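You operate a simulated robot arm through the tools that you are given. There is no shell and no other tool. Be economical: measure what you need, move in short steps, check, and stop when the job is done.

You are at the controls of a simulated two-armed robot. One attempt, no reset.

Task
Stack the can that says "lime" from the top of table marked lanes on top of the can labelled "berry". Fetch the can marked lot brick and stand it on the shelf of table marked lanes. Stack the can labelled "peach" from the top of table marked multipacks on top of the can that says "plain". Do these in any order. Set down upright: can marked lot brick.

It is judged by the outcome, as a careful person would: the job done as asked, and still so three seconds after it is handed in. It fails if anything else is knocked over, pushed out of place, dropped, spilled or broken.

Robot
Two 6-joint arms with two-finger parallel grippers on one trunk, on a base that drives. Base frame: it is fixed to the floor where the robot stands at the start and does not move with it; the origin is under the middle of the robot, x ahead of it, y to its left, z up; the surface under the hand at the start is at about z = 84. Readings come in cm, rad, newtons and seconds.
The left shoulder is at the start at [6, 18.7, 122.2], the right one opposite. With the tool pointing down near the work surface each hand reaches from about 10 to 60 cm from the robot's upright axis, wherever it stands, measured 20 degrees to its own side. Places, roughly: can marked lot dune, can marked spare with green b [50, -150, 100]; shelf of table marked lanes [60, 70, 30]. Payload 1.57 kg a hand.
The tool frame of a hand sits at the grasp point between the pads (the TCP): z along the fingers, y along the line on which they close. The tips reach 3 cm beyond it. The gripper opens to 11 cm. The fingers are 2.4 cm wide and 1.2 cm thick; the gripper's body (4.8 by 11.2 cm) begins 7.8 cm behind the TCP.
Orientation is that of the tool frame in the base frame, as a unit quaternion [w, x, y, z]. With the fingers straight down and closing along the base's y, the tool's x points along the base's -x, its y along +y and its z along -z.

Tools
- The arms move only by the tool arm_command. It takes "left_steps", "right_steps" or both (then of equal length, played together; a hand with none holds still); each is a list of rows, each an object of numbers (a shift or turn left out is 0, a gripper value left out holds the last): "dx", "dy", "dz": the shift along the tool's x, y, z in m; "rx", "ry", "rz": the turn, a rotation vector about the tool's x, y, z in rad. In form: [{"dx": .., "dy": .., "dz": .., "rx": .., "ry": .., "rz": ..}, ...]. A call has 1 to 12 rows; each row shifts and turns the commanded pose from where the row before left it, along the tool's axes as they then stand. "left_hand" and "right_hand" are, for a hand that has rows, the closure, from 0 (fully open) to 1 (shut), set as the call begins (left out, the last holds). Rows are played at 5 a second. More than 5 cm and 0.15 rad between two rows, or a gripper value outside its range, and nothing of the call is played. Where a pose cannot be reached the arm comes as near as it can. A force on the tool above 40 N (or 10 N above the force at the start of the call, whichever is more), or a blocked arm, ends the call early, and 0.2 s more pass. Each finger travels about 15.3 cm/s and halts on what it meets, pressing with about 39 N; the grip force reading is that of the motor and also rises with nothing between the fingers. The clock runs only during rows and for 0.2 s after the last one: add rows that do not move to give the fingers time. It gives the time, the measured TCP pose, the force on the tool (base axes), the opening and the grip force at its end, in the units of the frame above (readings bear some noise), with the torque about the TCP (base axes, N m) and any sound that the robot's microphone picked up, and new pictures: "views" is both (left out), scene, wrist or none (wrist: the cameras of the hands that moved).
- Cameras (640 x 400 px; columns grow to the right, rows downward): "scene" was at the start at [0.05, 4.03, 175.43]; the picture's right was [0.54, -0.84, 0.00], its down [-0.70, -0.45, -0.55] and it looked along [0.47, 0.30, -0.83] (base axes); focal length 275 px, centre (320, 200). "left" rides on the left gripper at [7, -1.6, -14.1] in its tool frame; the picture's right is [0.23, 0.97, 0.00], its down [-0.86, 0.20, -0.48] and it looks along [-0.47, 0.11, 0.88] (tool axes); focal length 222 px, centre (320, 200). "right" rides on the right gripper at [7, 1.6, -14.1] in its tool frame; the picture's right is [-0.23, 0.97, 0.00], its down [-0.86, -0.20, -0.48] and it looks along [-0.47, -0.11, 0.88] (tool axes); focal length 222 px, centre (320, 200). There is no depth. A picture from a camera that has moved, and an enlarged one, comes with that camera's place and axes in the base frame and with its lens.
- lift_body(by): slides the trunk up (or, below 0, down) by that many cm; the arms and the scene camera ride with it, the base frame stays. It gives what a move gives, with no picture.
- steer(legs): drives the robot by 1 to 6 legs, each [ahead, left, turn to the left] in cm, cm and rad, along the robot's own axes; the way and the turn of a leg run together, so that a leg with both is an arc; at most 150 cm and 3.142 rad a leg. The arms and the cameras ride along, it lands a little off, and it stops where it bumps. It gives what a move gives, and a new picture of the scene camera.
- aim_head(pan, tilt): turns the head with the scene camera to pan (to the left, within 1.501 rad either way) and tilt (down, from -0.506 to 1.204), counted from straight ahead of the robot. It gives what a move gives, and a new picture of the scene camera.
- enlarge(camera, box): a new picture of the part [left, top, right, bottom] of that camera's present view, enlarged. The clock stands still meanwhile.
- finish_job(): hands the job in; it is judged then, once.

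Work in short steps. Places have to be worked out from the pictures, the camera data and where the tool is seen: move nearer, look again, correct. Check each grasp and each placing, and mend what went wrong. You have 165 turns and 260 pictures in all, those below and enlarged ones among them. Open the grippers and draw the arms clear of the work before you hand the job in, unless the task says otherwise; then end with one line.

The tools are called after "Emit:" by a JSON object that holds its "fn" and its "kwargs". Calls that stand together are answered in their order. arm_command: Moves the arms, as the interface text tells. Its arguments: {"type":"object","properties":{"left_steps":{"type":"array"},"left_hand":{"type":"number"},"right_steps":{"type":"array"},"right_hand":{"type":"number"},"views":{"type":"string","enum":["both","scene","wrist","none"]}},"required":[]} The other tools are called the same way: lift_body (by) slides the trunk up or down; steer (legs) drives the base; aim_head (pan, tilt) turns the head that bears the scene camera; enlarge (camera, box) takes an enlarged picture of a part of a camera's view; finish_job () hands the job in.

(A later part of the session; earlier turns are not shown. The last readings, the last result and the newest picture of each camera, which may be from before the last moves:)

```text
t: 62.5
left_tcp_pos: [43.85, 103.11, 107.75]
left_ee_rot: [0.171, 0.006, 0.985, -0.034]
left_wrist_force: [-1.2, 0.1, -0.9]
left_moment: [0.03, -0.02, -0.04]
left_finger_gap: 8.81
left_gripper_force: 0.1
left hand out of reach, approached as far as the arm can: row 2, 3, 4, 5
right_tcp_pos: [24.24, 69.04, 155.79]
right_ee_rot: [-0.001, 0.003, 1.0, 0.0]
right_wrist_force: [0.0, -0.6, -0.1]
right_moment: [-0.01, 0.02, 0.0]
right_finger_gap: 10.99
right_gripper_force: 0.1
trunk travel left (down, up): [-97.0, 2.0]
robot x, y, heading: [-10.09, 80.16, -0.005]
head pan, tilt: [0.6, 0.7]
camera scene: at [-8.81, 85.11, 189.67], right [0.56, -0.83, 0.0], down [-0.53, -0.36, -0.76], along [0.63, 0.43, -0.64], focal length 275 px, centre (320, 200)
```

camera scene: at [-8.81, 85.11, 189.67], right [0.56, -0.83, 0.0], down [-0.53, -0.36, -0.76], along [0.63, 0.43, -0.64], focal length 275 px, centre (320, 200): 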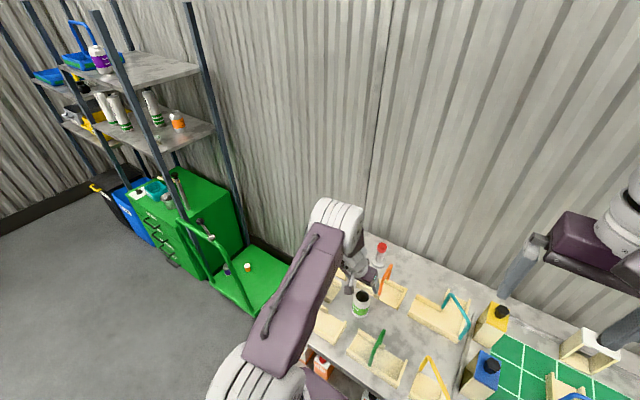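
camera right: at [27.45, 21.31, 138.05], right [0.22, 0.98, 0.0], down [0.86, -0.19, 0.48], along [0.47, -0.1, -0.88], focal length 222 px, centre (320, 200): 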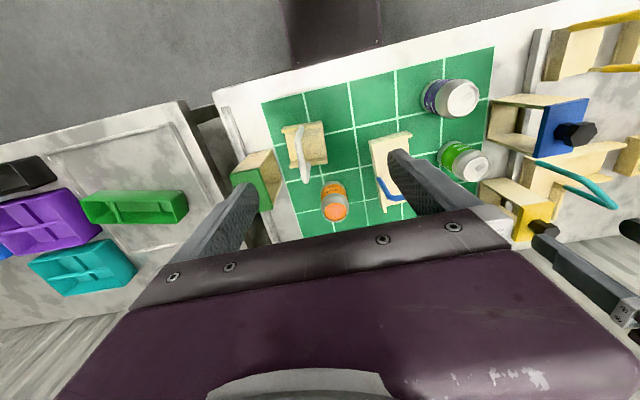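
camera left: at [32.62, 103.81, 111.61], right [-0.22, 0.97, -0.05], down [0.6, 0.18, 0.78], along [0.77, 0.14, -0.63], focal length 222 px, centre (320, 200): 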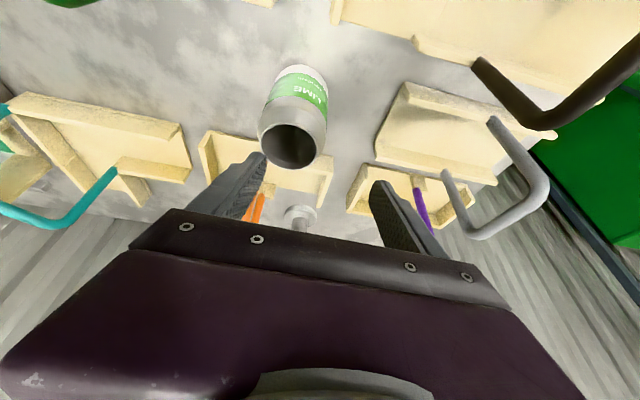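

Emit:
{"fn": "enlarge", "kwargs": {"camera": "scene", "box": [200, 180, 420, 400]}}

Emit:
{"fn": "enlarge", "kwargs": {"camera": "right", "box": [320, 0, 640, 250]}}

```text
1.82 times, centred on (310, 290) of scene
camera zoom: at [-8.81, 85.11, 189.67], right [0.56, -0.83, 0.0], down [-0.53, -0.36, -0.76], along [0.63, 0.43, -0.64], focal length 500 px, centre (338, 36)
```

zoom: 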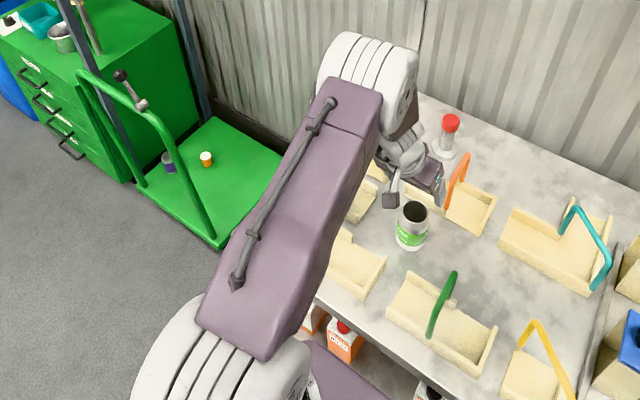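

```text
1.60 times, centred on (480, 125) of right
camera zoom: at [17.4, 70.79, 169.89], right [0.23, 0.97, 0.0], down [0.85, -0.2, 0.48], along [0.46, -0.11, -0.88], focal length 355 px, centre (64, 320)
```

zoom: 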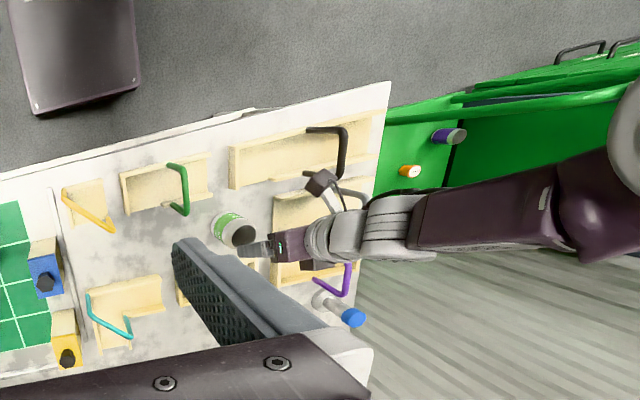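

The tool has come in line with the forearm, which is a wrist singularity. I'll use a vertical tool instead and back the hand toward the robot to get free of it.

Emit:
{"fn": "arm_command", "kwargs": {"left_steps": [{"dz": -0.024, "dx": 0.023}, {"dz": -0.024, "dx": 0.023}, {"dz": -0.024, "dx": 0.023}, {}], "views": "none"}}

Emit:
{"fn": "arm_command", "kwargs": {"left_steps": [{"ry": 0.1}, {"ry": 0.1}, {"ry": 0.1}, {}], "views": "none"}}

```text
t: 63.5
left_tcp_pos: [35.17, 104.14, 112.78]
left_ee_rot: [0.134, 0.004, 0.991, -0.02]
left_wrist_force: [0.0, -0.7, 0.4]
left_moment: [-0.03, 0.0, 0.01]
left_finger_gap: 8.81
left_gripper_force: 0.1
right_tcp_pos: [24.2, 69.03, 155.73]
right_ee_rot: [0.001, 0.003, 1.0, 0.0]
right_wrist_force: [0.1, -0.9, 0.0]
right_moment: [0.0, 0.02, 0.0]
right_finger_gap: 10.96
right_gripper_force: 0.1
trunk travel left (down, up): [-97.0, 2.0]
robot x, y, heading: [-10.19, 80.25, -0.01]
head pan, tilt: [0.6, 0.7]
```

```text
t: 64.5
left_tcp_pos: [35.66, 101.9, 112.78]
left_ee_rot: [0.038, 0.016, 0.997, -0.064]
left_wrist_force: [0.1, 0.0, -0.1]
left_moment: [0.01, 0.01, 0.02]
left_finger_gap: 8.81
left_gripper_force: 0.0
left hand out of reach, approached as far as the arm can: row 1, 2, 3
right_tcp_pos: [24.11, 69.14, 155.77]
right_ee_rot: [-0.001, 0.002, 1.0, 0.0]
right_wrist_force: [0.1, 0.7, -0.6]
right_moment: [0.02, -0.01, 0.0]
right_finger_gap: 10.96
right_gripper_force: 0.0
trunk travel left (down, up): [-97.0, 2.0]
robot x, y, heading: [-10.08, 80.31, -0.006]
head pan, tilt: [0.6, 0.7]
```

Emit:
{"fn": "arm_command", "kwargs": {"left_steps": [{"dx": 0.03, "dz": -0.03}, {"dx": 0.03, "dz": -0.03}, {"rx": -0.063, "ry": 0.035, "rz": -0.018}, {"rx": -0.063, "ry": 0.035, "rz": -0.018}, {}], "views": "scene"}}

```text
t: 65.7
left_tcp_pos: [29.19, 103.03, 118.12]
left_ee_rot: [0.004, -0.002, 1.0, -0.002]
left_wrist_force: [-0.2, 0.6, 0.0]
left_moment: [0.0, -0.01, 0.01]
left_finger_gap: 8.83
left_gripper_force: 0.1
right_tcp_pos: [24.01, 69.02, 155.77]
right_ee_rot: [0.001, 0.003, 1.0, 0.0]
right_wrist_force: [0.4, -0.5, -0.6]
right_moment: [0.01, -0.04, 0.06]
right_finger_gap: 11.01
right_gripper_force: 0.2
trunk travel left (down, up): [-97.0, 2.0]
robot x, y, heading: [-9.86, 80.28, -0.005]
head pan, tilt: [0.6, 0.7]
camera scene: at [-9.01, 85.16, 189.67], right [0.56, -0.83, 0.0], down [-0.53, -0.36, -0.77], along [0.63, 0.43, -0.64], focal length 275 px, centre (320, 200)
```

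scene: 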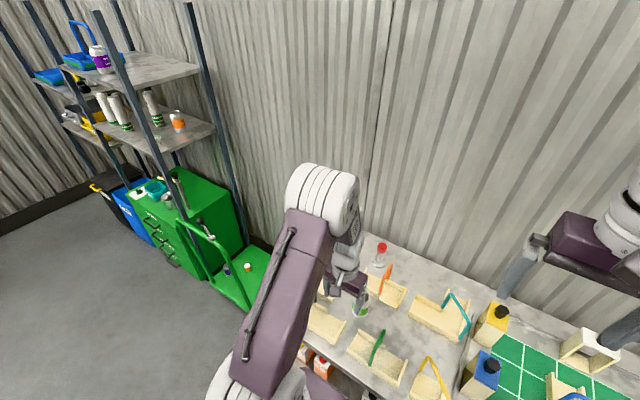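

Recovered: vertical and no reach flag. I raise the hand, bring the trunk back down and drive ahead 9 cm again.

Emit:
{"fn": "arm_command", "kwargs": {"left_steps": [{"dz": -0.045}, {"dz": -0.045}, {"dz": -0.03}, {}], "views": "none"}}

Emit:
{"fn": "lift_body", "kwargs": {"by": -12}}

Emit:
{"fn": "steer", "kwargs": {"legs": [[9, 0, 0]]}}

```text
t: 66.7
left_tcp_pos: [29.14, 102.97, 130.27]
left_ee_rot: [0.004, -0.002, 1.0, -0.002]
left_wrist_force: [-0.5, -0.8, -0.3]
left_moment: [0.0, -0.01, 0.03]
left_finger_gap: 8.79
left_gripper_force: 0.1
right_tcp_pos: [24.32, 69.11, 155.73]
right_ee_rot: [-0.001, 0.003, 1.0, 0.0]
right_wrist_force: [0.1, -0.5, 0.2]
right_moment: [0.02, 0.02, -0.01]
right_finger_gap: 10.98
right_gripper_force: 0.1
trunk travel left (down, up): [-97.0, 2.0]
robot x, y, heading: [-10.06, 80.06, -0.001]
head pan, tilt: [0.6, 0.7]
```

```text
t: 68.2
left_tcp_pos: [28.94, 103.0, 118.2]
left_ee_rot: [0.004, -0.002, 1.0, -0.003]
left_wrist_force: [0.5, 1.1, -0.4]
left_moment: [-0.02, 0.01, 0.0]
left_finger_gap: 8.81
left_gripper_force: 0.1
right_tcp_pos: [24.18, 68.95, 143.88]
right_ee_rot: [0.0, 0.003, 1.0, 0.0]
right_wrist_force: [0.0, 0.1, 0.1]
right_moment: [0.01, -0.02, 0.01]
right_finger_gap: 11.01
right_gripper_force: 0.1
trunk travel left (down, up): [-85.0, 14.0]
robot x, y, heading: [-10.03, 80.24, -0.007]
head pan, tilt: [0.6, 0.7]
```

```text
t: 69.3
left_tcp_pos: [37.6, 102.94, 118.35]
left_ee_rot: [0.006, -0.002, 1.0, -0.002]
left_wrist_force: [-0.6, -0.3, 0.6]
left_moment: [0.01, -0.02, -0.01]
left_finger_gap: 8.79
left_gripper_force: 0.0
right_tcp_pos: [32.61, 69.03, 143.91]
right_ee_rot: [0.002, 0.003, 1.0, 0.0]
right_wrist_force: [-1.3, 0.1, -0.4]
right_moment: [0.0, -0.03, -0.01]
right_finger_gap: 11.01
right_gripper_force: 0.0
trunk travel left (down, up): [-85.0, 14.0]
robot x, y, heading: [-1.03, 79.78, -0.006]
head pan, tilt: [0.6, 0.7]
camera scene: at [-0.65, 85.07, 177.68], right [0.56, -0.83, 0.0], down [-0.53, -0.36, -0.77], along [0.64, 0.43, -0.64], focal length 275 px, centre (320, 200)
```

scene: 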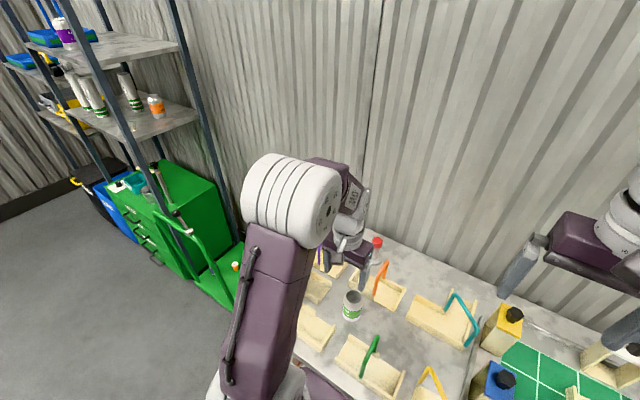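

Emit:
{"fn": "arm_command", "kwargs": {"left_steps": [{"dx": -0.038}, {"dx": -0.038}, {"dz": 0.045}, {"dz": 0.045}, {"dz": 0.045}, {"dz": 0.03}, {}], "views": "wrist"}}

```text
t: 70.9
left_tcp_pos: [46.03, 102.78, 101.86]
left_ee_rot: [0.004, -0.002, 1.0, -0.003]
left_wrist_force: [0.2, 0.1, 0.2]
left_moment: [0.01, 0.0, 0.03]
left_finger_gap: 8.81
left_gripper_force: 0.0
right_tcp_pos: [33.19, 69.05, 143.79]
right_ee_rot: [0.0, 0.002, 1.0, 0.0]
right_wrist_force: [1.1, -0.5, -0.7]
right_moment: [0.01, 0.01, 0.0]
right_finger_gap: 11.0
right_gripper_force: 0.0
trunk travel left (down, up): [-85.0, 14.0]
robot x, y, heading: [-1.3, 79.8, -0.007]
head pan, tilt: [0.6, 0.7]
camera left: at [38.81, 101.34, 115.81], right [-0.23, 0.97, -0.01], down [0.85, 0.21, 0.48], along [0.47, 0.11, -0.87], focal length 222 px, centre (320, 200)
```

left: 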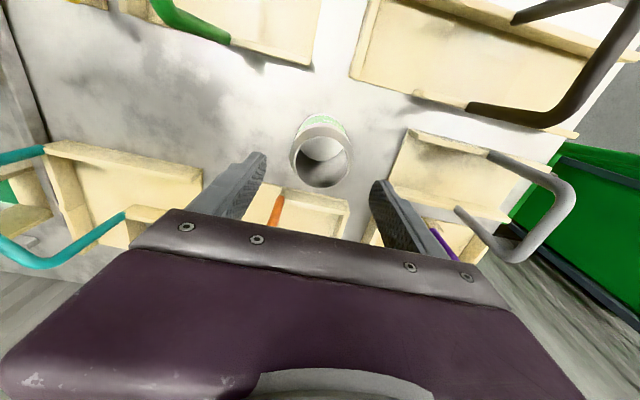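

The can rim is at [45.7, 103.2]. I make a small correction, descend and grip.

Emit:
{"fn": "arm_command", "kwargs": {"left_steps": [{"dx": 0.003, "dy": 0.004, "dz": 0.03}, {"dz": 0.04}, {"dz": 0.039}, {}], "views": "none"}}

Emit:
{"fn": "arm_command", "kwargs": {"left_steps": [{}, {}, {}, {}], "left_hand": 1, "views": "wrist"}}

```text
t: 71.9
left_tcp_pos: [45.51, 103.11, 91.17]
left_ee_rot: [0.005, -0.001, 1.0, -0.003]
left_wrist_force: [-0.3, 0.1, -0.4]
left_moment: [0.02, 0.01, -0.03]
left_finger_gap: 8.78
left_gripper_force: 0.2
right_tcp_pos: [33.15, 69.14, 143.88]
right_ee_rot: [0.001, 0.002, 1.0, 0.0]
right_wrist_force: [0.3, 0.1, -0.6]
right_moment: [-0.03, 0.01, -0.02]
right_finger_gap: 10.98
right_gripper_force: 0.1
trunk travel left (down, up): [-85.0, 14.0]
robot x, y, heading: [-1.04, 80.09, -0.006]
head pan, tilt: [0.6, 0.7]
```

```text
t: 72.9
left_tcp_pos: [45.5, 103.16, 91.1]
left_ee_rot: [0.005, -0.003, 1.0, -0.002]
left_wrist_force: [-0.1, 1.4, 0.2]
left_moment: [0.02, -0.01, -0.03]
left_finger_gap: 6.38
left_gripper_force: 38.8
right_tcp_pos: [33.22, 69.15, 143.85]
right_ee_rot: [0.0, 0.002, 1.0, 0.001]
right_wrist_force: [0.1, -0.2, 0.0]
right_moment: [-0.03, 0.01, -0.01]
right_finger_gap: 10.98
right_gripper_force: 0.0
trunk travel left (down, up): [-85.0, 14.0]
robot x, y, heading: [-0.49, 80.09, -0.0]
head pan, tilt: [0.6, 0.7]
camera left: at [38.42, 101.74, 105.08], right [-0.23, 0.97, -0.01], down [0.85, 0.21, 0.48], along [0.47, 0.11, -0.87], focal length 222 px, centre (320, 200)
```

left: 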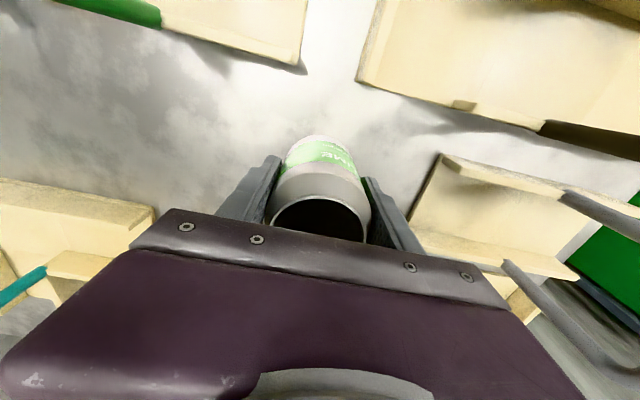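

Gripped. I lift it clear and pull both hands in toward the robot.

Emit:
{"fn": "arm_command", "kwargs": {"left_steps": [{"dz": -0.045}, {"dz": -0.045}, {"dz": -0.045}, {"dz": -0.045}, {"dz": -0.045}, {"dz": -0.045}, {"dx": 0.04}, {"dx": 0.04}, {"dx": 0.04}, {"dx": 0.04}, {}], "right_steps": [{}, {}, {}, {}, {}, {}, {"dx": 0.04}, {"dx": 0.04}, {"dx": 0.03}, {}, {}], "views": "scene"}}

```text
t: 75.3
left_tcp_pos: [29.26, 103.48, 117.89]
left_ee_rot: [0.004, -0.001, 1.0, -0.002]
left_wrist_force: [0.3, -0.2, -0.6]
left_moment: [0.0, 0.01, 0.0]
left_finger_gap: 6.42
left_gripper_force: 38.9
right_tcp_pos: [22.24, 69.03, 144.1]
right_ee_rot: [0.0, 0.003, 1.0, 0.0]
right_wrist_force: [0.1, 1.3, 0.6]
right_moment: [-0.01, -0.03, 0.03]
right_finger_gap: 10.99
right_gripper_force: 0.0
trunk travel left (down, up): [-85.0, 14.0]
robot x, y, heading: [-0.8, 80.26, -0.005]
head pan, tilt: [0.6, 0.7]
camera scene: at [0.15, 85.09, 177.67], right [0.56, -0.83, 0.0], down [-0.53, -0.36, -0.76], along [0.63, 0.43, -0.64], focal length 275 px, centre (320, 200)
```

scene: 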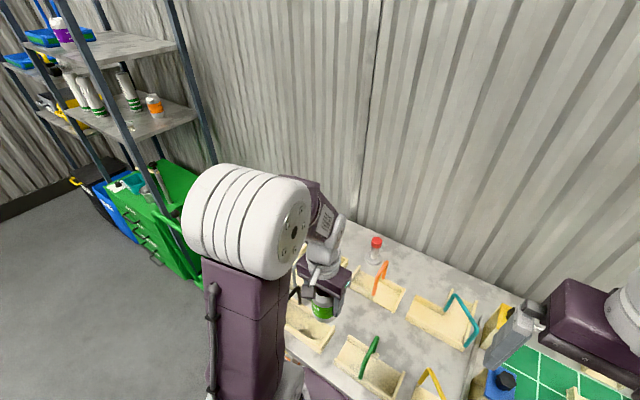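

I drive back 10 cm, which was free before, and look left-behind toward the white table.

Emit:
{"fn": "steer", "kwargs": {"legs": [[-10, 0, 0]]}}

Emit:
{"fn": "aim_head", "kwargs": {"pan": 1.5, "tilt": 1.0}}

```text
t: 76.4
left_tcp_pos: [19.44, 103.55, 117.69]
left_ee_rot: [0.003, -0.002, 1.0, -0.003]
left_wrist_force: [1.3, -0.1, 0.1]
left_moment: [-0.02, 0.0, 0.01]
left_finger_gap: 6.39
left_gripper_force: 38.8
right_tcp_pos: [12.67, 69.07, 143.78]
right_ee_rot: [-0.002, 0.003, 1.0, 0.001]
right_wrist_force: [0.5, 0.2, -0.5]
right_moment: [-0.02, 0.05, 0.01]
right_finger_gap: 10.99
right_gripper_force: 0.0
trunk travel left (down, up): [-85.0, 14.0]
robot x, y, heading: [-11.05, 80.34, -0.009]
head pan, tilt: [0.6, 0.7]
camera scene: at [-9.31, 85.14, 177.66], right [0.56, -0.83, 0.0], down [-0.54, -0.36, -0.76], along [0.63, 0.43, -0.65], focal length 275 px, centre (320, 200)
```

scene: 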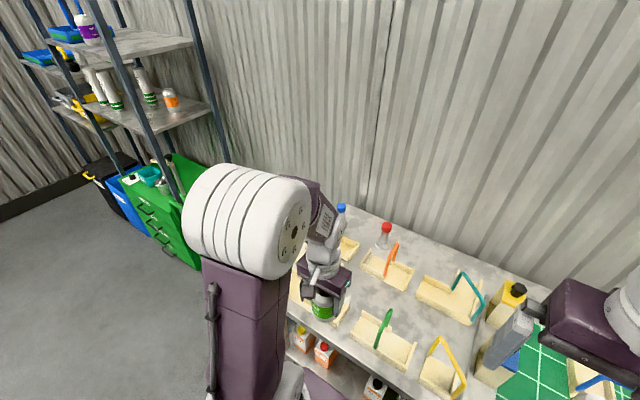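

```text
t: 77.6
left_tcp_pos: [19.28, 103.55, 117.88]
left_ee_rot: [0.004, -0.002, 1.0, -0.003]
left_wrist_force: [0.3, -0.2, 0.1]
left_moment: [0.03, 0.0, 0.01]
left_finger_gap: 6.39
left_gripper_force: 38.5
right_tcp_pos: [12.3, 69.04, 144.1]
right_ee_rot: [-0.001, 0.004, 1.0, 0.0]
right_wrist_force: [0.0, 0.0, 0.8]
right_moment: [-0.03, -0.01, 0.01]
right_finger_gap: 11.01
right_gripper_force: 0.1
trunk travel left (down, up): [-85.0, 14.0]
robot x, y, heading: [-11.51, 79.93, -0.001]
head pan, tilt: [1.499, 1.0]
camera scene: at [-16.24, 87.33, 175.34], right [1.0, -0.08, 0.0], down [-0.07, -0.84, -0.54], along [0.04, 0.54, -0.84], focal length 275 px, centre (320, 200)
```

scene: 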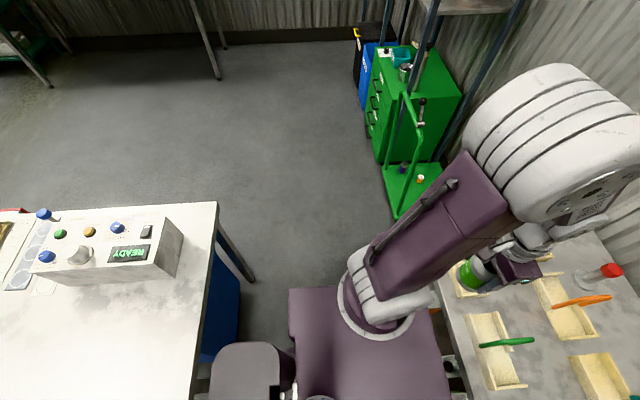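

The rear of the robot comes near the white table. I'll shift right to clear it, then back off so the trunk can be lowered freely.

Emit:
{"fn": "steer", "kwargs": {"legs": [[0, -21, 0], [-17, 0, 0]]}}

Emit:
{"fn": "arm_command", "kwargs": {"left_steps": [{"dy": 0.04}, {"dy": 0.04}, {}], "right_steps": [{}, {}, {}], "views": "none"}}

Emit:
{"fn": "aim_head", "kwargs": {"pan": 0.7, "tilt": 0.8}}

```text
t: 80.3
left_tcp_pos: [2.59, 82.83, 117.79]
left_ee_rot: [0.003, -0.002, 1.0, -0.001]
left_wrist_force: [-0.2, 0.6, -0.8]
left_moment: [0.01, 0.03, 0.0]
left_finger_gap: 6.38
left_gripper_force: 39.3
right_tcp_pos: [-4.29, 48.22, 143.9]
right_ee_rot: [-0.002, 0.004, 1.0, 0.0]
right_wrist_force: [0.4, -0.2, 0.5]
right_moment: [0.02, 0.04, 0.01]
right_finger_gap: 10.98
right_gripper_force: 0.0
trunk travel left (down, up): [-85.0, 14.0]
robot x, y, heading: [-28.12, 59.19, -0.01]
head pan, tilt: [1.499, 1.0]
camera scene: at [-32.88, 66.51, 175.35], right [1.0, -0.08, 0.0], down [-0.07, -0.84, -0.54], along [0.04, 0.54, -0.84], focal length 275 px, centre (320, 200)
```

scene: 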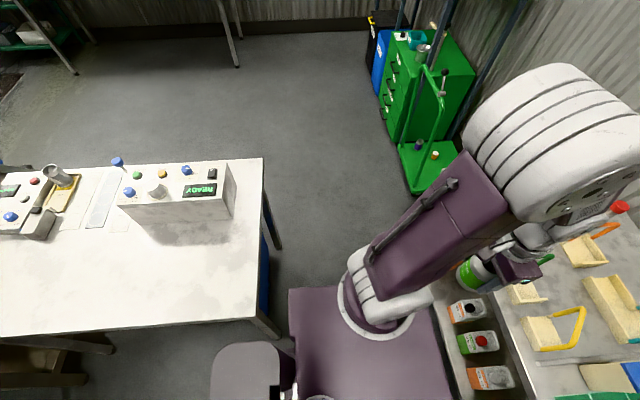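

```text
t: 81.1
left_tcp_pos: [2.16, 90.76, 117.83]
left_ee_rot: [0.004, -0.001, 1.0, -0.002]
left_wrist_force: [-0.5, 0.3, 0.0]
left_moment: [0.03, -0.04, 0.0]
left_finger_gap: 6.37
left_gripper_force: 38.7
right_tcp_pos: [-4.92, 48.18, 144.0]
right_ee_rot: [0.0, 0.004, 1.0, 0.001]
right_wrist_force: [0.0, 0.0, -0.4]
right_moment: [0.01, -0.03, -0.02]
right_finger_gap: 11.01
right_gripper_force: 0.1
trunk travel left (down, up): [-85.0, 14.0]
robot x, y, heading: [-28.12, 59.34, -0.01]
head pan, tilt: [1.499, 1.0]
```

```text
t: 82.2
left_tcp_pos: [2.0, 90.77, 117.82]
left_ee_rot: [0.004, -0.002, 1.0, -0.002]
left_wrist_force: [-0.3, -0.2, -0.8]
left_moment: [0.0, 0.02, -0.02]
left_finger_gap: 6.36
left_gripper_force: 39.6
right_tcp_pos: [-4.71, 48.32, 143.85]
right_ee_rot: [0.0, 0.003, 1.0, -0.001]
right_wrist_force: [0.4, -0.4, 0.7]
right_moment: [-0.01, 0.01, 0.02]
right_finger_gap: 11.01
right_gripper_force: 0.0
trunk travel left (down, up): [-85.0, 14.0]
robot x, y, heading: [-27.78, 59.48, -0.003]
head pan, tilt: [0.7, 0.799]
camera scene: at [-27.71, 64.77, 176.84], right [0.64, -0.77, 0.0], down [-0.55, -0.46, -0.7], along [0.54, 0.45, -0.72], focal length 275 px, centre (320, 200)
```

scene: 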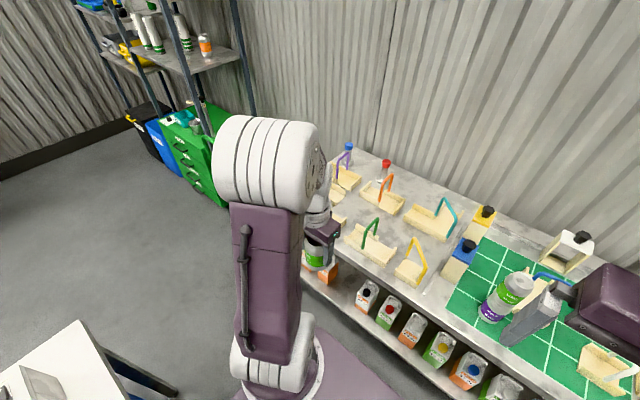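

Clear all around, so I lower the trunk in two steps.

Emit:
{"fn": "lift_body", "kwargs": {"by": -40}}

Emit:
{"fn": "lift_body", "kwargs": {"by": -33}}

Emit:
{"fn": "aim_head", "kwargs": {"pan": 0.9, "tilt": 0.6}}

Emit:
{"fn": "enlarge", "kwargs": {"camera": "left", "box": [0, 0, 640, 400]}}

```text
t: 86.1
left_tcp_pos: [2.05, 90.75, 77.8]
left_ee_rot: [0.004, -0.002, 1.0, -0.003]
left_wrist_force: [0.4, -0.5, 0.0]
left_moment: [0.01, -0.01, 0.0]
left_finger_gap: 6.36
left_gripper_force: 38.9
right_tcp_pos: [-4.79, 48.3, 103.99]
right_ee_rot: [0.0, 0.004, 1.0, 0.0]
right_wrist_force: [0.2, 1.3, 0.3]
right_moment: [0.03, -0.02, -0.01]
right_finger_gap: 11.01
right_gripper_force: 0.1
trunk travel left (down, up): [-45.0, 54.0]
robot x, y, heading: [-27.72, 59.34, -0.006]
head pan, tilt: [0.7, 0.799]
```

```text
t: 89.3
left_tcp_pos: [2.1, 90.77, 44.92]
left_ee_rot: [0.004, -0.002, 1.0, -0.002]
left_wrist_force: [-0.7, 0.9, 0.0]
left_moment: [-0.01, 0.01, 0.04]
left_finger_gap: 6.35
left_gripper_force: 39.2
right_tcp_pos: [-4.81, 48.23, 70.91]
right_ee_rot: [-0.001, 0.003, 1.0, 0.0]
right_wrist_force: [0.4, -0.1, 0.1]
right_moment: [0.0, 0.03, -0.01]
right_finger_gap: 11.03
right_gripper_force: 0.1
trunk travel left (down, up): [-12.0, 87.0]
robot x, y, heading: [-28.22, 59.14, -0.01]
head pan, tilt: [0.7, 0.799]
```

```text
t: 90.1
left_tcp_pos: [2.22, 90.8, 44.9]
left_ee_rot: [0.004, -0.002, 1.0, -0.003]
left_wrist_force: [-0.5, -0.1, -0.4]
left_moment: [-0.02, 0.04, 0.04]
left_finger_gap: 6.34
left_gripper_force: 38.7
right_tcp_pos: [-4.82, 48.25, 70.94]
right_ee_rot: [0.0, 0.003, 1.0, 0.0]
right_wrist_force: [0.0, 0.1, -0.1]
right_moment: [-0.02, -0.01, -0.02]
right_finger_gap: 10.98
right_gripper_force: 0.1
trunk travel left (down, up): [-12.0, 87.0]
robot x, y, heading: [-27.91, 59.43, -0.009]
head pan, tilt: [0.901, 0.6]
camera scene: at [-28.39, 66.46, 105.53], right [0.78, -0.63, 0.0], down [-0.35, -0.44, -0.82], along [0.52, 0.64, -0.57], focal length 275 px, centre (320, 200)
```

scene: 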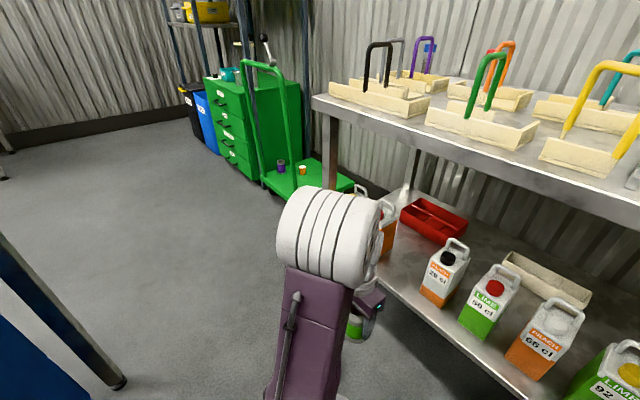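

```text
1.00 times, centred on (320, 200) of left (not enlarged: the box is as wide or as high as the picture)
camera zoom: at [-5.04, 89.27, 58.83], right [-0.23, 0.97, -0.01], down [0.85, 0.2, 0.48], along [0.47, 0.11, -0.87], focal length 222 px, centre (320, 200)
```

zoom: 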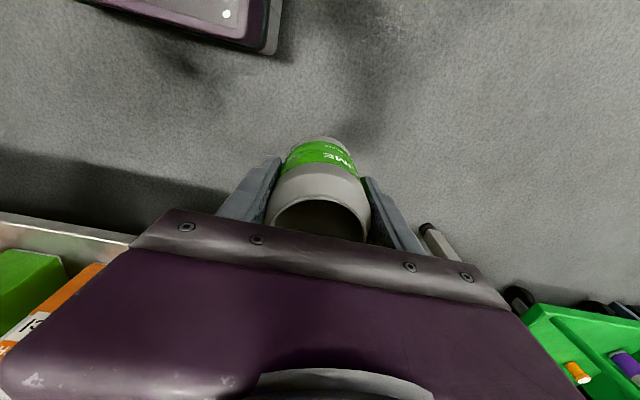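

The tabletop and shelf front edges are near x≈28, so the can only needs to go slightly inside. I drive ahead 15 cm and then look into the gap.

Emit:
{"fn": "steer", "kwargs": {"legs": [[15, 2, 0.01]]}}

Emit:
{"fn": "aim_head", "kwargs": {"pan": 0.6, "tilt": 0.8}}

Emit:
{"fn": "enlarge", "kwargs": {"camera": "left", "box": [0, 0, 640, 400]}}

```text
t: 91.4
left_tcp_pos: [16.52, 93.04, 44.81]
left_ee_rot: [0.005, -0.008, 1.0, -0.003]
left_wrist_force: [0.5, 0.5, 0.5]
left_moment: [0.01, 0.01, 0.02]
left_finger_gap: 6.33
left_gripper_force: 39.0
right_tcp_pos: [10.08, 50.51, 70.97]
right_ee_rot: [0.0, -0.002, 1.0, 0.0]
right_wrist_force: [-0.2, -0.2, -0.1]
right_moment: [0.0, 0.0, -0.02]
right_finger_gap: 10.99
right_gripper_force: 0.1
trunk travel left (down, up): [-12.0, 87.0]
robot x, y, heading: [-13.32, 61.19, 0.009]
head pan, tilt: [0.901, 0.6]
camera scene: at [-13.67, 68.45, 105.53], right [0.79, -0.62, 0.0], down [-0.35, -0.44, -0.82], along [0.51, 0.65, -0.57], focal length 275 px, centre (320, 200)
```

scene: 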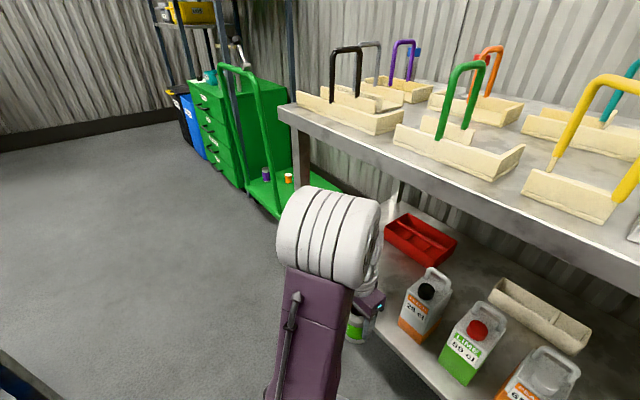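

```text
t: 92.2
left_tcp_pos: [16.59, 93.12, 44.8]
left_ee_rot: [0.004, -0.007, 1.0, -0.003]
left_wrist_force: [0.4, 0.0, -0.9]
left_moment: [-0.01, 0.01, -0.01]
left_finger_gap: 6.39
left_gripper_force: 38.8
right_tcp_pos: [10.18, 50.49, 71.03]
right_ee_rot: [0.0, -0.003, 1.0, 0.001]
right_wrist_force: [0.6, 0.9, -0.3]
right_moment: [0.0, -0.01, -0.01]
right_finger_gap: 11.01
right_gripper_force: 0.1
trunk travel left (down, up): [-12.0, 87.0]
robot x, y, heading: [-13.15, 61.45, -0.0]
head pan, tilt: [0.6, 0.799]
camera scene: at [-12.5, 66.09, 103.85], right [0.57, -0.82, 0.0], down [-0.59, -0.41, -0.7], along [0.57, 0.4, -0.72], focal length 275 px, centre (320, 200)
```

scene: 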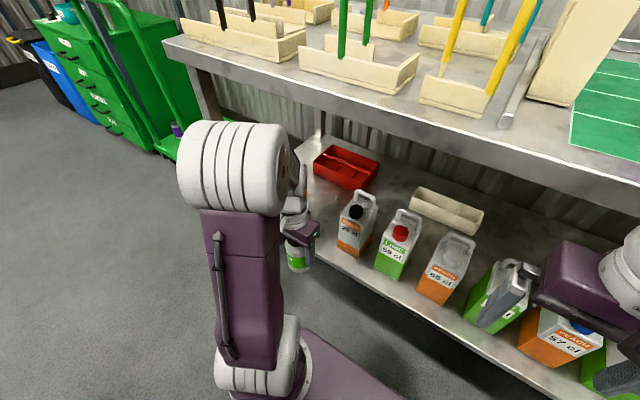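

```text
1.00 times, centred on (320, 200) of left (not enlarged: the box is as wide or as high as the picture)
camera zoom: at [9.4, 91.52, 58.83], right [-0.24, 0.97, -0.01], down [0.85, 0.21, 0.48], along [0.47, 0.11, -0.87], focal length 222 px, centre (320, 200)
```

zoom: 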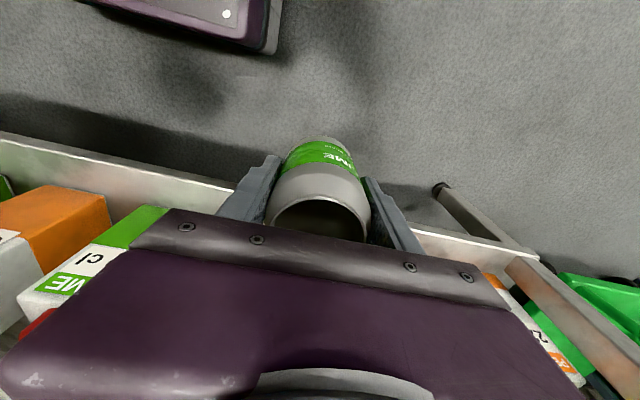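

Emit:
{"fn": "enlarge", "kwargs": {"camera": "right", "box": [400, 40, 640, 240]}}

Emit:
{"fn": "enlarge", "kwargs": {"camera": "scene", "box": [260, 120, 480, 300]}}

```text
2.00 times, centred on (520, 140) of right
camera zoom: at [3.25, 52.2, 85.02], right [0.22, 0.98, 0.0], down [0.86, -0.19, 0.48], along [0.47, -0.11, -0.88], focal length 444 px, centre (-80, 320)
```

zoom: 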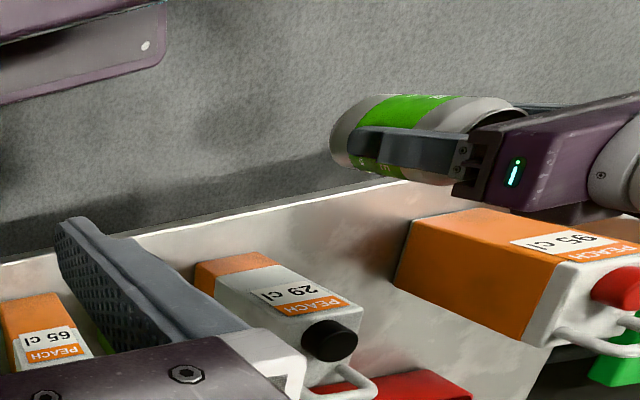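

```text
2.22 times, centred on (370, 210) of scene
camera zoom: at [-12.5, 66.09, 103.85], right [0.57, -0.82, 0.0], down [-0.59, -0.41, -0.7], along [0.57, 0.4, -0.72], focal length 611 px, centre (209, 178)
```

zoom: 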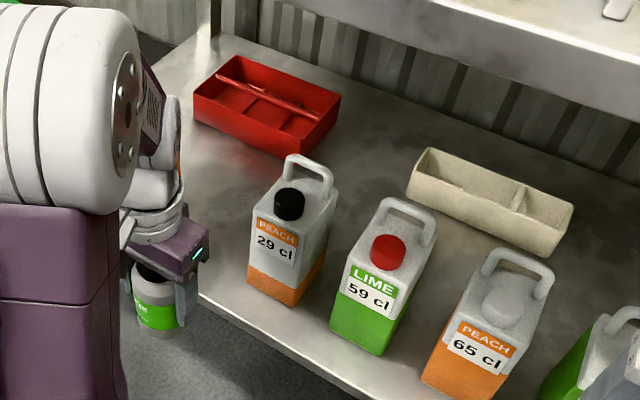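

The right wrist camera shows the gap clearly: bottle 29 ends at y≈91 and bottle 95 starts at y≈109. I aim the can at [34, 100] and move part of the way in first.

Emit:
{"fn": "arm_command", "kwargs": {"left_steps": [{"dx": -0.01, "dy": 0.033}, {"dx": -0.015, "dy": 0.033}, {"dx": -0.03}, {"dx": -0.03}, {"dx": -0.02}, {}], "views": "scene"}}

Emit:
{"fn": "enlarge", "kwargs": {"camera": "right", "box": [400, 40, 640, 240]}}

```text
t: 93.6
left_tcp_pos: [26.99, 99.84, 44.79]
left_ee_rot: [0.005, -0.009, 1.0, -0.003]
left_wrist_force: [-0.3, -0.8, -0.3]
left_moment: [-0.01, 0.03, 0.04]
left_finger_gap: 6.36
left_gripper_force: 39.1
right_tcp_pos: [9.97, 50.59, 71.03]
right_ee_rot: [0.0, -0.002, 1.0, 0.0]
right_wrist_force: [-0.8, 0.7, -0.6]
right_moment: [0.0, 0.03, 0.01]
right_finger_gap: 11.0
right_gripper_force: 0.0
trunk travel left (down, up): [-12.0, 87.0]
robot x, y, heading: [-13.28, 61.19, 0.008]
head pan, tilt: [0.6, 0.799]
camera scene: at [-12.49, 66.08, 103.84], right [0.57, -0.82, 0.0], down [-0.59, -0.41, -0.7], along [0.57, 0.4, -0.72], focal length 275 px, centre (320, 200)
```

scene: 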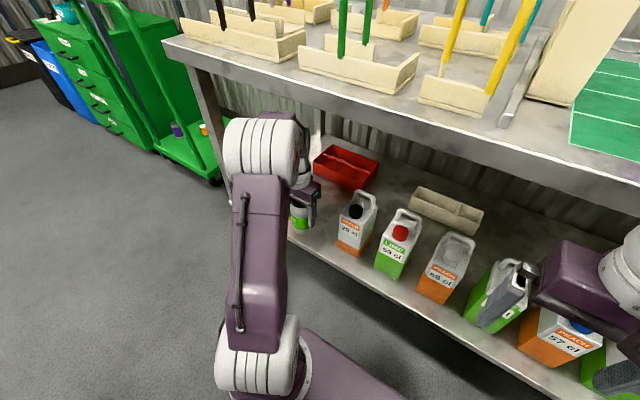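

```text
2.00 times, centred on (520, 140) of right
camera zoom: at [3.25, 52.2, 85.02], right [0.22, 0.98, 0.0], down [0.86, -0.19, 0.48], along [0.47, -0.11, -0.88], focal length 444 px, centre (-80, 320)
```

zoom: 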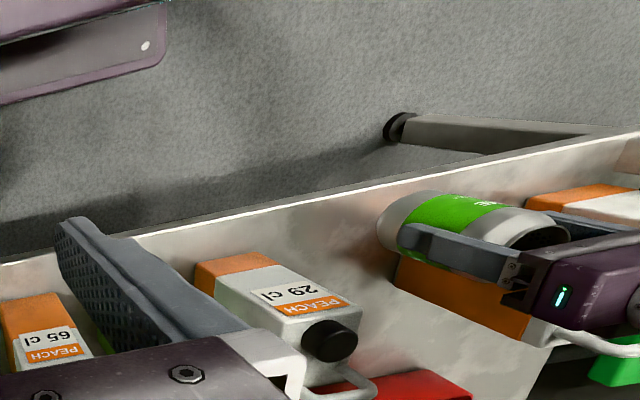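

Emit:
{"fn": "arm_command", "kwargs": {"left_steps": [{"dx": -0.025}, {"dx": -0.025}, {"dx": -0.02}, {}], "views": "scene"}}

Emit:
{"fn": "enlarge", "kwargs": {"camera": "right", "box": [400, 40, 640, 240]}}

Emit:
{"fn": "enlarge", "kwargs": {"camera": "left", "box": [0, 0, 640, 400]}}

```text
t: 94.6
left_tcp_pos: [33.87, 99.9, 44.95]
left_ee_rot: [0.003, -0.007, 1.0, -0.002]
left_wrist_force: [-0.7, 0.4, 0.4]
left_moment: [-0.01, -0.05, 0.0]
left_finger_gap: 6.36
left_gripper_force: 38.9
right_tcp_pos: [10.11, 50.57, 70.93]
right_ee_rot: [0.0, -0.002, 1.0, -0.001]
right_wrist_force: [0.6, 0.0, 0.3]
right_moment: [-0.01, 0.0, 0.01]
right_finger_gap: 10.99
right_gripper_force: 0.0
trunk travel left (down, up): [-12.0, 87.0]
robot x, y, heading: [-13.38, 61.5, 0.011]
head pan, tilt: [0.6, 0.799]
camera scene: at [-12.49, 66.08, 103.84], right [0.57, -0.82, 0.0], down [-0.59, -0.41, -0.7], along [0.57, 0.4, -0.72], focal length 275 px, centre (320, 200)
```

scene: 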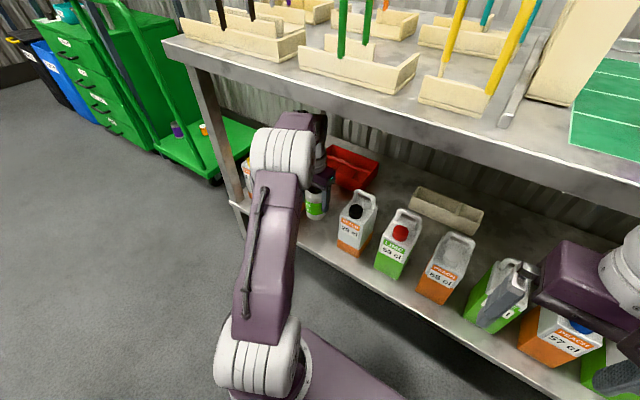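

```text
2.00 times, centred on (520, 140) of right
camera zoom: at [3.25, 52.2, 85.02], right [0.22, 0.98, 0.0], down [0.86, -0.19, 0.48], along [0.47, -0.11, -0.88], focal length 444 px, centre (-80, 320)
```

zoom: 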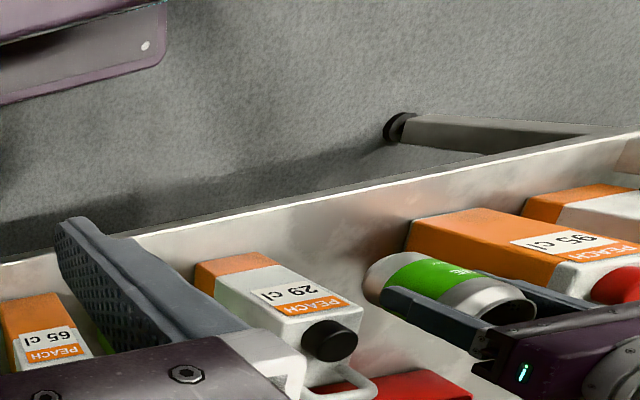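

```text
1.00 times, centred on (320, 200) of left (not enlarged: the box is as wide or as high as the picture)
camera zoom: at [26.7, 98.35, 58.87], right [-0.24, 0.97, -0.01], down [0.85, 0.22, 0.48], along [0.47, 0.11, -0.88], focal length 222 px, centre (320, 200)
```

zoom: 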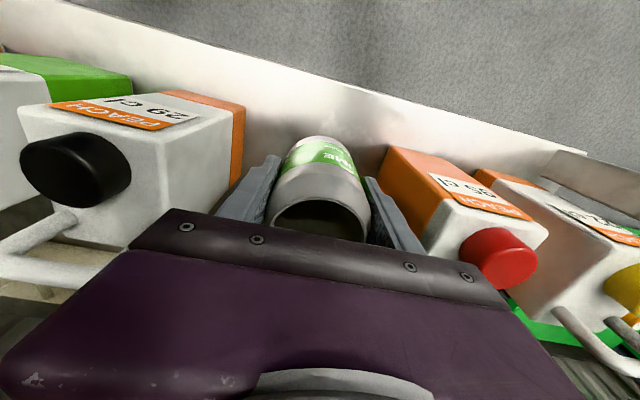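

The can is well centred in the gap. I lower it, slowly near the end.

Emit:
{"fn": "arm_command", "kwargs": {"left_steps": [{"dz": 0.02}, {"dz": 0.02}, {"dz": 0.015}, {}], "views": "none"}}

Emit:
{"fn": "arm_command", "kwargs": {"left_steps": [{"dz": 0.005}, {"dz": 0.005}, {"dz": 0.004}, {}], "views": "wrist"}}

Emit:
{"fn": "enlarge", "kwargs": {"camera": "right", "box": [520, 120, 640, 220]}}

```text
t: 95.6
left_tcp_pos: [33.98, 99.95, 39.4]
left_ee_rot: [0.005, -0.008, 1.0, -0.003]
left_wrist_force: [0.6, -0.3, -0.3]
left_moment: [-0.02, -0.01, -0.02]
left_finger_gap: 6.36
left_gripper_force: 38.9
right_tcp_pos: [10.15, 50.6, 71.08]
right_ee_rot: [0.0, -0.004, 1.0, -0.001]
right_wrist_force: [-0.1, 0.0, -0.1]
right_moment: [-0.04, -0.01, 0.0]
right_finger_gap: 11.02
right_gripper_force: 0.2
trunk travel left (down, up): [-12.0, 87.0]
robot x, y, heading: [-13.12, 61.53, 0.006]
head pan, tilt: [0.6, 0.799]
```

```text
t: 96.6
left_tcp_pos: [34.02, 99.87, 38.07]
left_ee_rot: [0.004, -0.008, 1.0, -0.003]
left_wrist_force: [-0.4, -0.1, -1.5]
left_moment: [0.0, 0.0, 0.01]
left_finger_gap: 6.35
left_gripper_force: 39.3
right_tcp_pos: [10.13, 50.51, 71.04]
right_ee_rot: [0.0, -0.003, 1.0, 0.0]
right_wrist_force: [0.5, -0.5, 0.8]
right_moment: [-0.02, -0.01, 0.01]
right_finger_gap: 10.99
right_gripper_force: 0.1
trunk travel left (down, up): [-12.0, 87.0]
robot x, y, heading: [-13.32, 61.23, 0.001]
head pan, tilt: [0.6, 0.799]
camera left: at [26.83, 98.42, 52.06], right [-0.24, 0.97, -0.01], down [0.85, 0.21, 0.48], along [0.47, 0.11, -0.87], focal length 222 px, centre (320, 200)
```

left: 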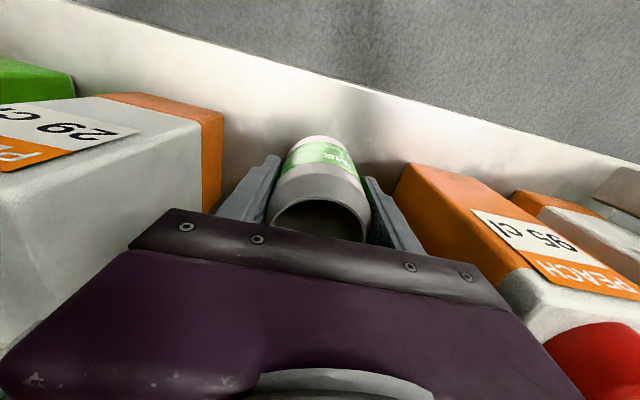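

```text
4.00 times, centred on (580, 170) of right
camera zoom: at [3.25, 52.2, 85.02], right [0.22, 0.98, 0.0], down [0.86, -0.19, 0.48], along [0.47, -0.11, -0.88], focal length 888 px, centre (-720, 320)
```

zoom: 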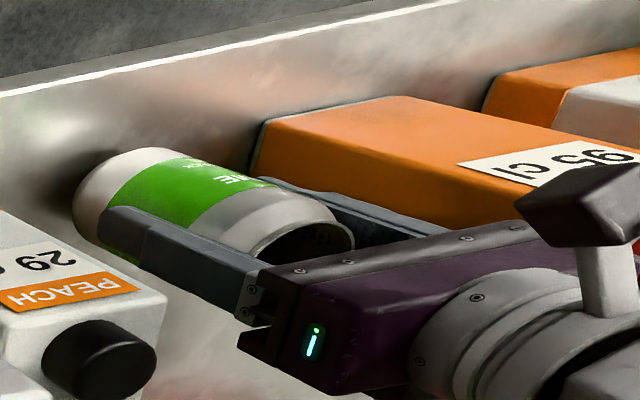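

Nearly down. I continue in 2–3 mm steps until contact.

Emit:
{"fn": "arm_command", "kwargs": {"left_steps": [{"dz": 0.003}, {"dz": 0.003}, {}], "views": "none"}}

Emit:
{"fn": "arm_command", "kwargs": {"left_steps": [{"dz": 0.002}, {"dz": 0.002}, {}], "views": "none"}}

```text
t: 97.4
left_tcp_pos: [34.11, 99.96, 37.5]
left_ee_rot: [0.005, -0.008, 1.0, -0.002]
left_wrist_force: [-0.2, 0.9, 0.1]
left_moment: [0.04, 0.02, 0.05]
left_finger_gap: 6.36
left_gripper_force: 38.9
right_tcp_pos: [10.06, 50.41, 71.0]
right_ee_rot: [0.0, -0.002, 1.0, 0.0]
right_wrist_force: [0.1, -0.5, -0.4]
right_moment: [0.01, 0.03, -0.02]
right_finger_gap: 11.02
right_gripper_force: 0.0
trunk travel left (down, up): [-12.0, 87.0]
robot x, y, heading: [-13.37, 61.13, 0.002]
head pan, tilt: [0.6, 0.799]
```

```text
t: 98.2
left_tcp_pos: [34.02, 99.95, 37.12]
left_ee_rot: [0.004, -0.008, 1.0, -0.002]
left_wrist_force: [-0.1, 0.6, 0.0]
left_moment: [0.03, -0.01, -0.01]
left_finger_gap: 6.37
left_gripper_force: 39.1
right_tcp_pos: [10.21, 50.55, 71.01]
right_ee_rot: [0.0, -0.002, 1.0, 0.001]
right_wrist_force: [-0.4, 0.2, -0.2]
right_moment: [0.05, 0.01, 0.03]
right_finger_gap: 10.97
right_gripper_force: 0.0
trunk travel left (down, up): [-12.0, 87.0]
robot x, y, heading: [-13.31, 61.43, 0.004]
head pan, tilt: [0.6, 0.799]
```

Emit:
{"fn": "arm_command", "kwargs": {"left_steps": [{"dz": 0.002}, {"dz": 0.002}, {}], "views": "none"}}

Emit:
{"fn": "enlarge", "kwargs": {"camera": "right", "box": [520, 120, 640, 220]}}

```text
t: 99.0
left_tcp_pos: [34.12, 99.95, 37.06]
left_ee_rot: [0.007, -0.008, 1.0, 0.0]
left_wrist_force: [-2.4, 0.7, 23.8]
left_moment: [0.15, 0.17, 0.0]
left_finger_gap: 6.35
left_gripper_force: 38.7
right_tcp_pos: [9.92, 50.31, 70.96]
right_ee_rot: [0.0, -0.002, 1.0, 0.001]
right_wrist_force: [-0.7, 0.3, -0.2]
right_moment: [-0.03, 0.0, -0.01]
right_finger_gap: 11.01
right_gripper_force: 0.0
trunk travel left (down, up): [-12.0, 87.0]
robot x, y, heading: [-13.07, 61.41, 0.003]
head pan, tilt: [0.6, 0.799]
```

```text
4.00 times, centred on (580, 170) of right
camera zoom: at [3.07, 52.07, 85.07], right [0.22, 0.98, 0.0], down [0.86, -0.2, 0.48], along [0.47, -0.1, -0.88], focal length 888 px, centre (-720, 320)
```

zoom: 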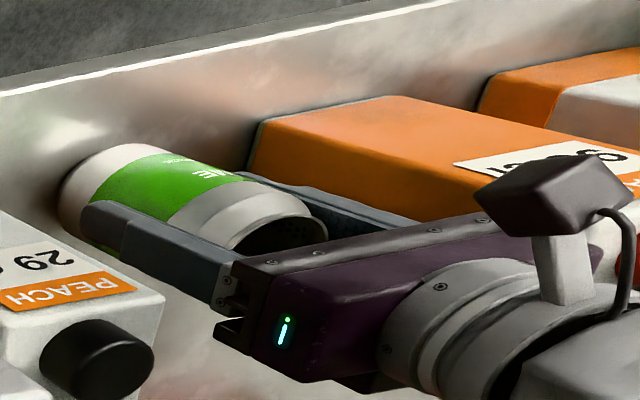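

Contact with the shelf. I ease 2–3 mm and open just enough.

Emit:
{"fn": "arm_command", "kwargs": {"left_steps": [{"dz": -0.0025}, {}], "views": "none"}}

Emit:
{"fn": "arm_command", "kwargs": {"left_steps": [{}, {}, {}], "left_hand": 0.23, "views": "wrist"}}

```text
t: 99.6
left_tcp_pos: [34.02, 99.87, 37.02]
left_ee_rot: [0.005, -0.008, 1.0, -0.002]
left_wrist_force: [3.4, 3.9, 11.3]
left_moment: [0.32, -0.23, 0.01]
left_finger_gap: 6.33
left_gripper_force: 38.9
right_tcp_pos: [10.11, 50.53, 71.0]
right_ee_rot: [0.0, -0.003, 1.0, -0.001]
right_wrist_force: [0.2, 0.2, 0.5]
right_moment: [0.02, 0.01, -0.02]
right_finger_gap: 11.0
right_gripper_force: 0.1
trunk travel left (down, up): [-12.0, 87.0]
robot x, y, heading: [-13.15, 60.86, 0.008]
head pan, tilt: [0.6, 0.799]
```

```text
t: 100.4
left_tcp_pos: [34.08, 99.87, 36.99]
left_ee_rot: [0.004, -0.007, 1.0, -0.002]
left_wrist_force: [0.5, -0.1, -0.3]
left_moment: [-0.01, 0.03, 0.0]
left_finger_gap: 8.47
left_gripper_force: 0.1
right_tcp_pos: [10.01, 50.6, 70.98]
right_ee_rot: [0.0, -0.003, 1.0, 0.001]
right_wrist_force: [1.0, 0.5, 0.5]
right_moment: [-0.03, 0.0, -0.03]
right_finger_gap: 10.99
right_gripper_force: 0.0
trunk travel left (down, up): [-12.0, 87.0]
robot x, y, heading: [-13.16, 60.89, 0.007]
head pan, tilt: [0.6, 0.799]
camera left: at [26.9, 98.34, 50.93], right [-0.24, 0.97, -0.01], down [0.85, 0.21, 0.48], along [0.47, 0.11, -0.87], focal length 222 px, centre (320, 200)
```

left: 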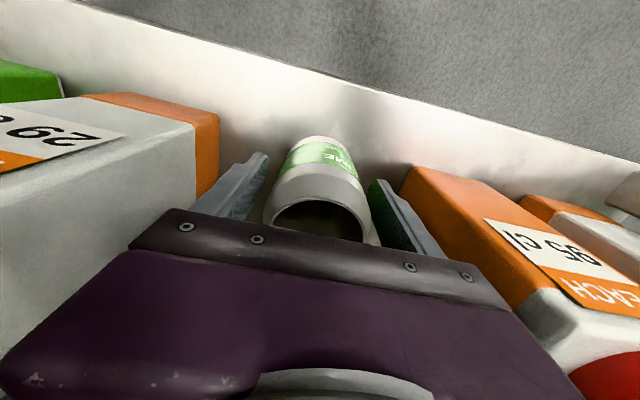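

Released and standing. I go up to the approach height and pull straight back.

Emit:
{"fn": "arm_command", "kwargs": {"left_steps": [{"dz": -0.025}, {"dz": -0.025}, {"dz": -0.025}, {"dx": 0.03}, {"dx": 0.035}, {"dx": 0.035}, {"dx": 0.04}, {"dx": 0.04}, {}], "views": "scene"}}

Emit:
{"fn": "enlarge", "kwargs": {"camera": "right", "box": [400, 40, 640, 240]}}

```text
t: 102.4
left_tcp_pos: [16.06, 99.68, 44.22]
left_ee_rot: [0.005, -0.008, 1.0, -0.003]
left_wrist_force: [-0.9, -0.3, 0.2]
left_moment: [0.0, 0.0, 0.0]
left_finger_gap: 8.49
left_gripper_force: 0.1
right_tcp_pos: [10.13, 50.59, 70.83]
right_ee_rot: [-0.001, -0.003, 1.0, 0.0]
right_wrist_force: [-1.4, -0.3, -0.4]
right_moment: [0.02, 0.01, -0.01]
right_finger_gap: 11.01
right_gripper_force: 0.2
trunk travel left (down, up): [-12.0, 87.0]
robot x, y, heading: [-13.49, 61.35, 0.006]
head pan, tilt: [0.6, 0.799]
camera scene: at [-12.51, 66.08, 103.84], right [0.57, -0.82, 0.0], down [-0.59, -0.41, -0.7], along [0.57, 0.4, -0.72], focal length 275 px, centre (320, 200)
```

scene: 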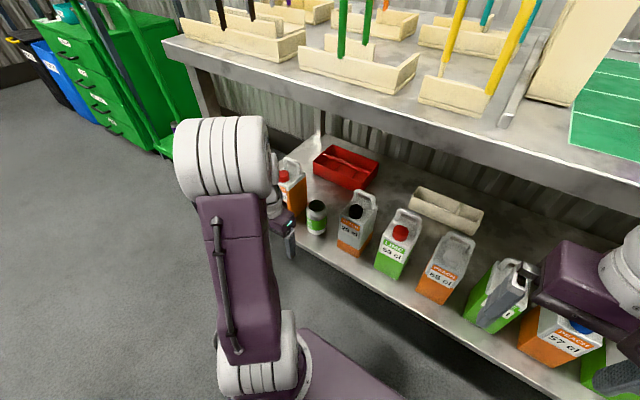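

```text
2.00 times, centred on (520, 140) of right
camera zoom: at [3.24, 52.2, 85.02], right [0.22, 0.98, 0.0], down [0.86, -0.19, 0.48], along [0.47, -0.11, -0.88], focal length 444 px, centre (-80, 320)
```

zoom: 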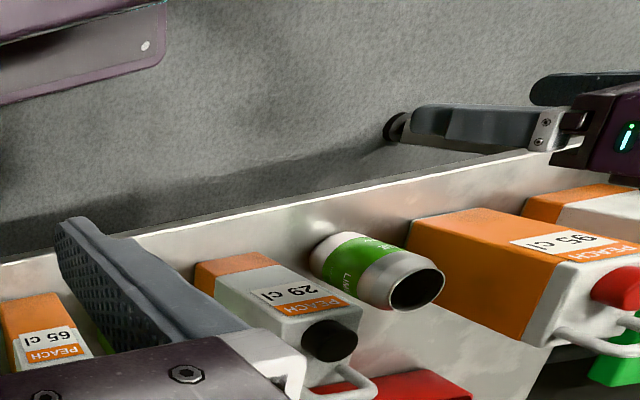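

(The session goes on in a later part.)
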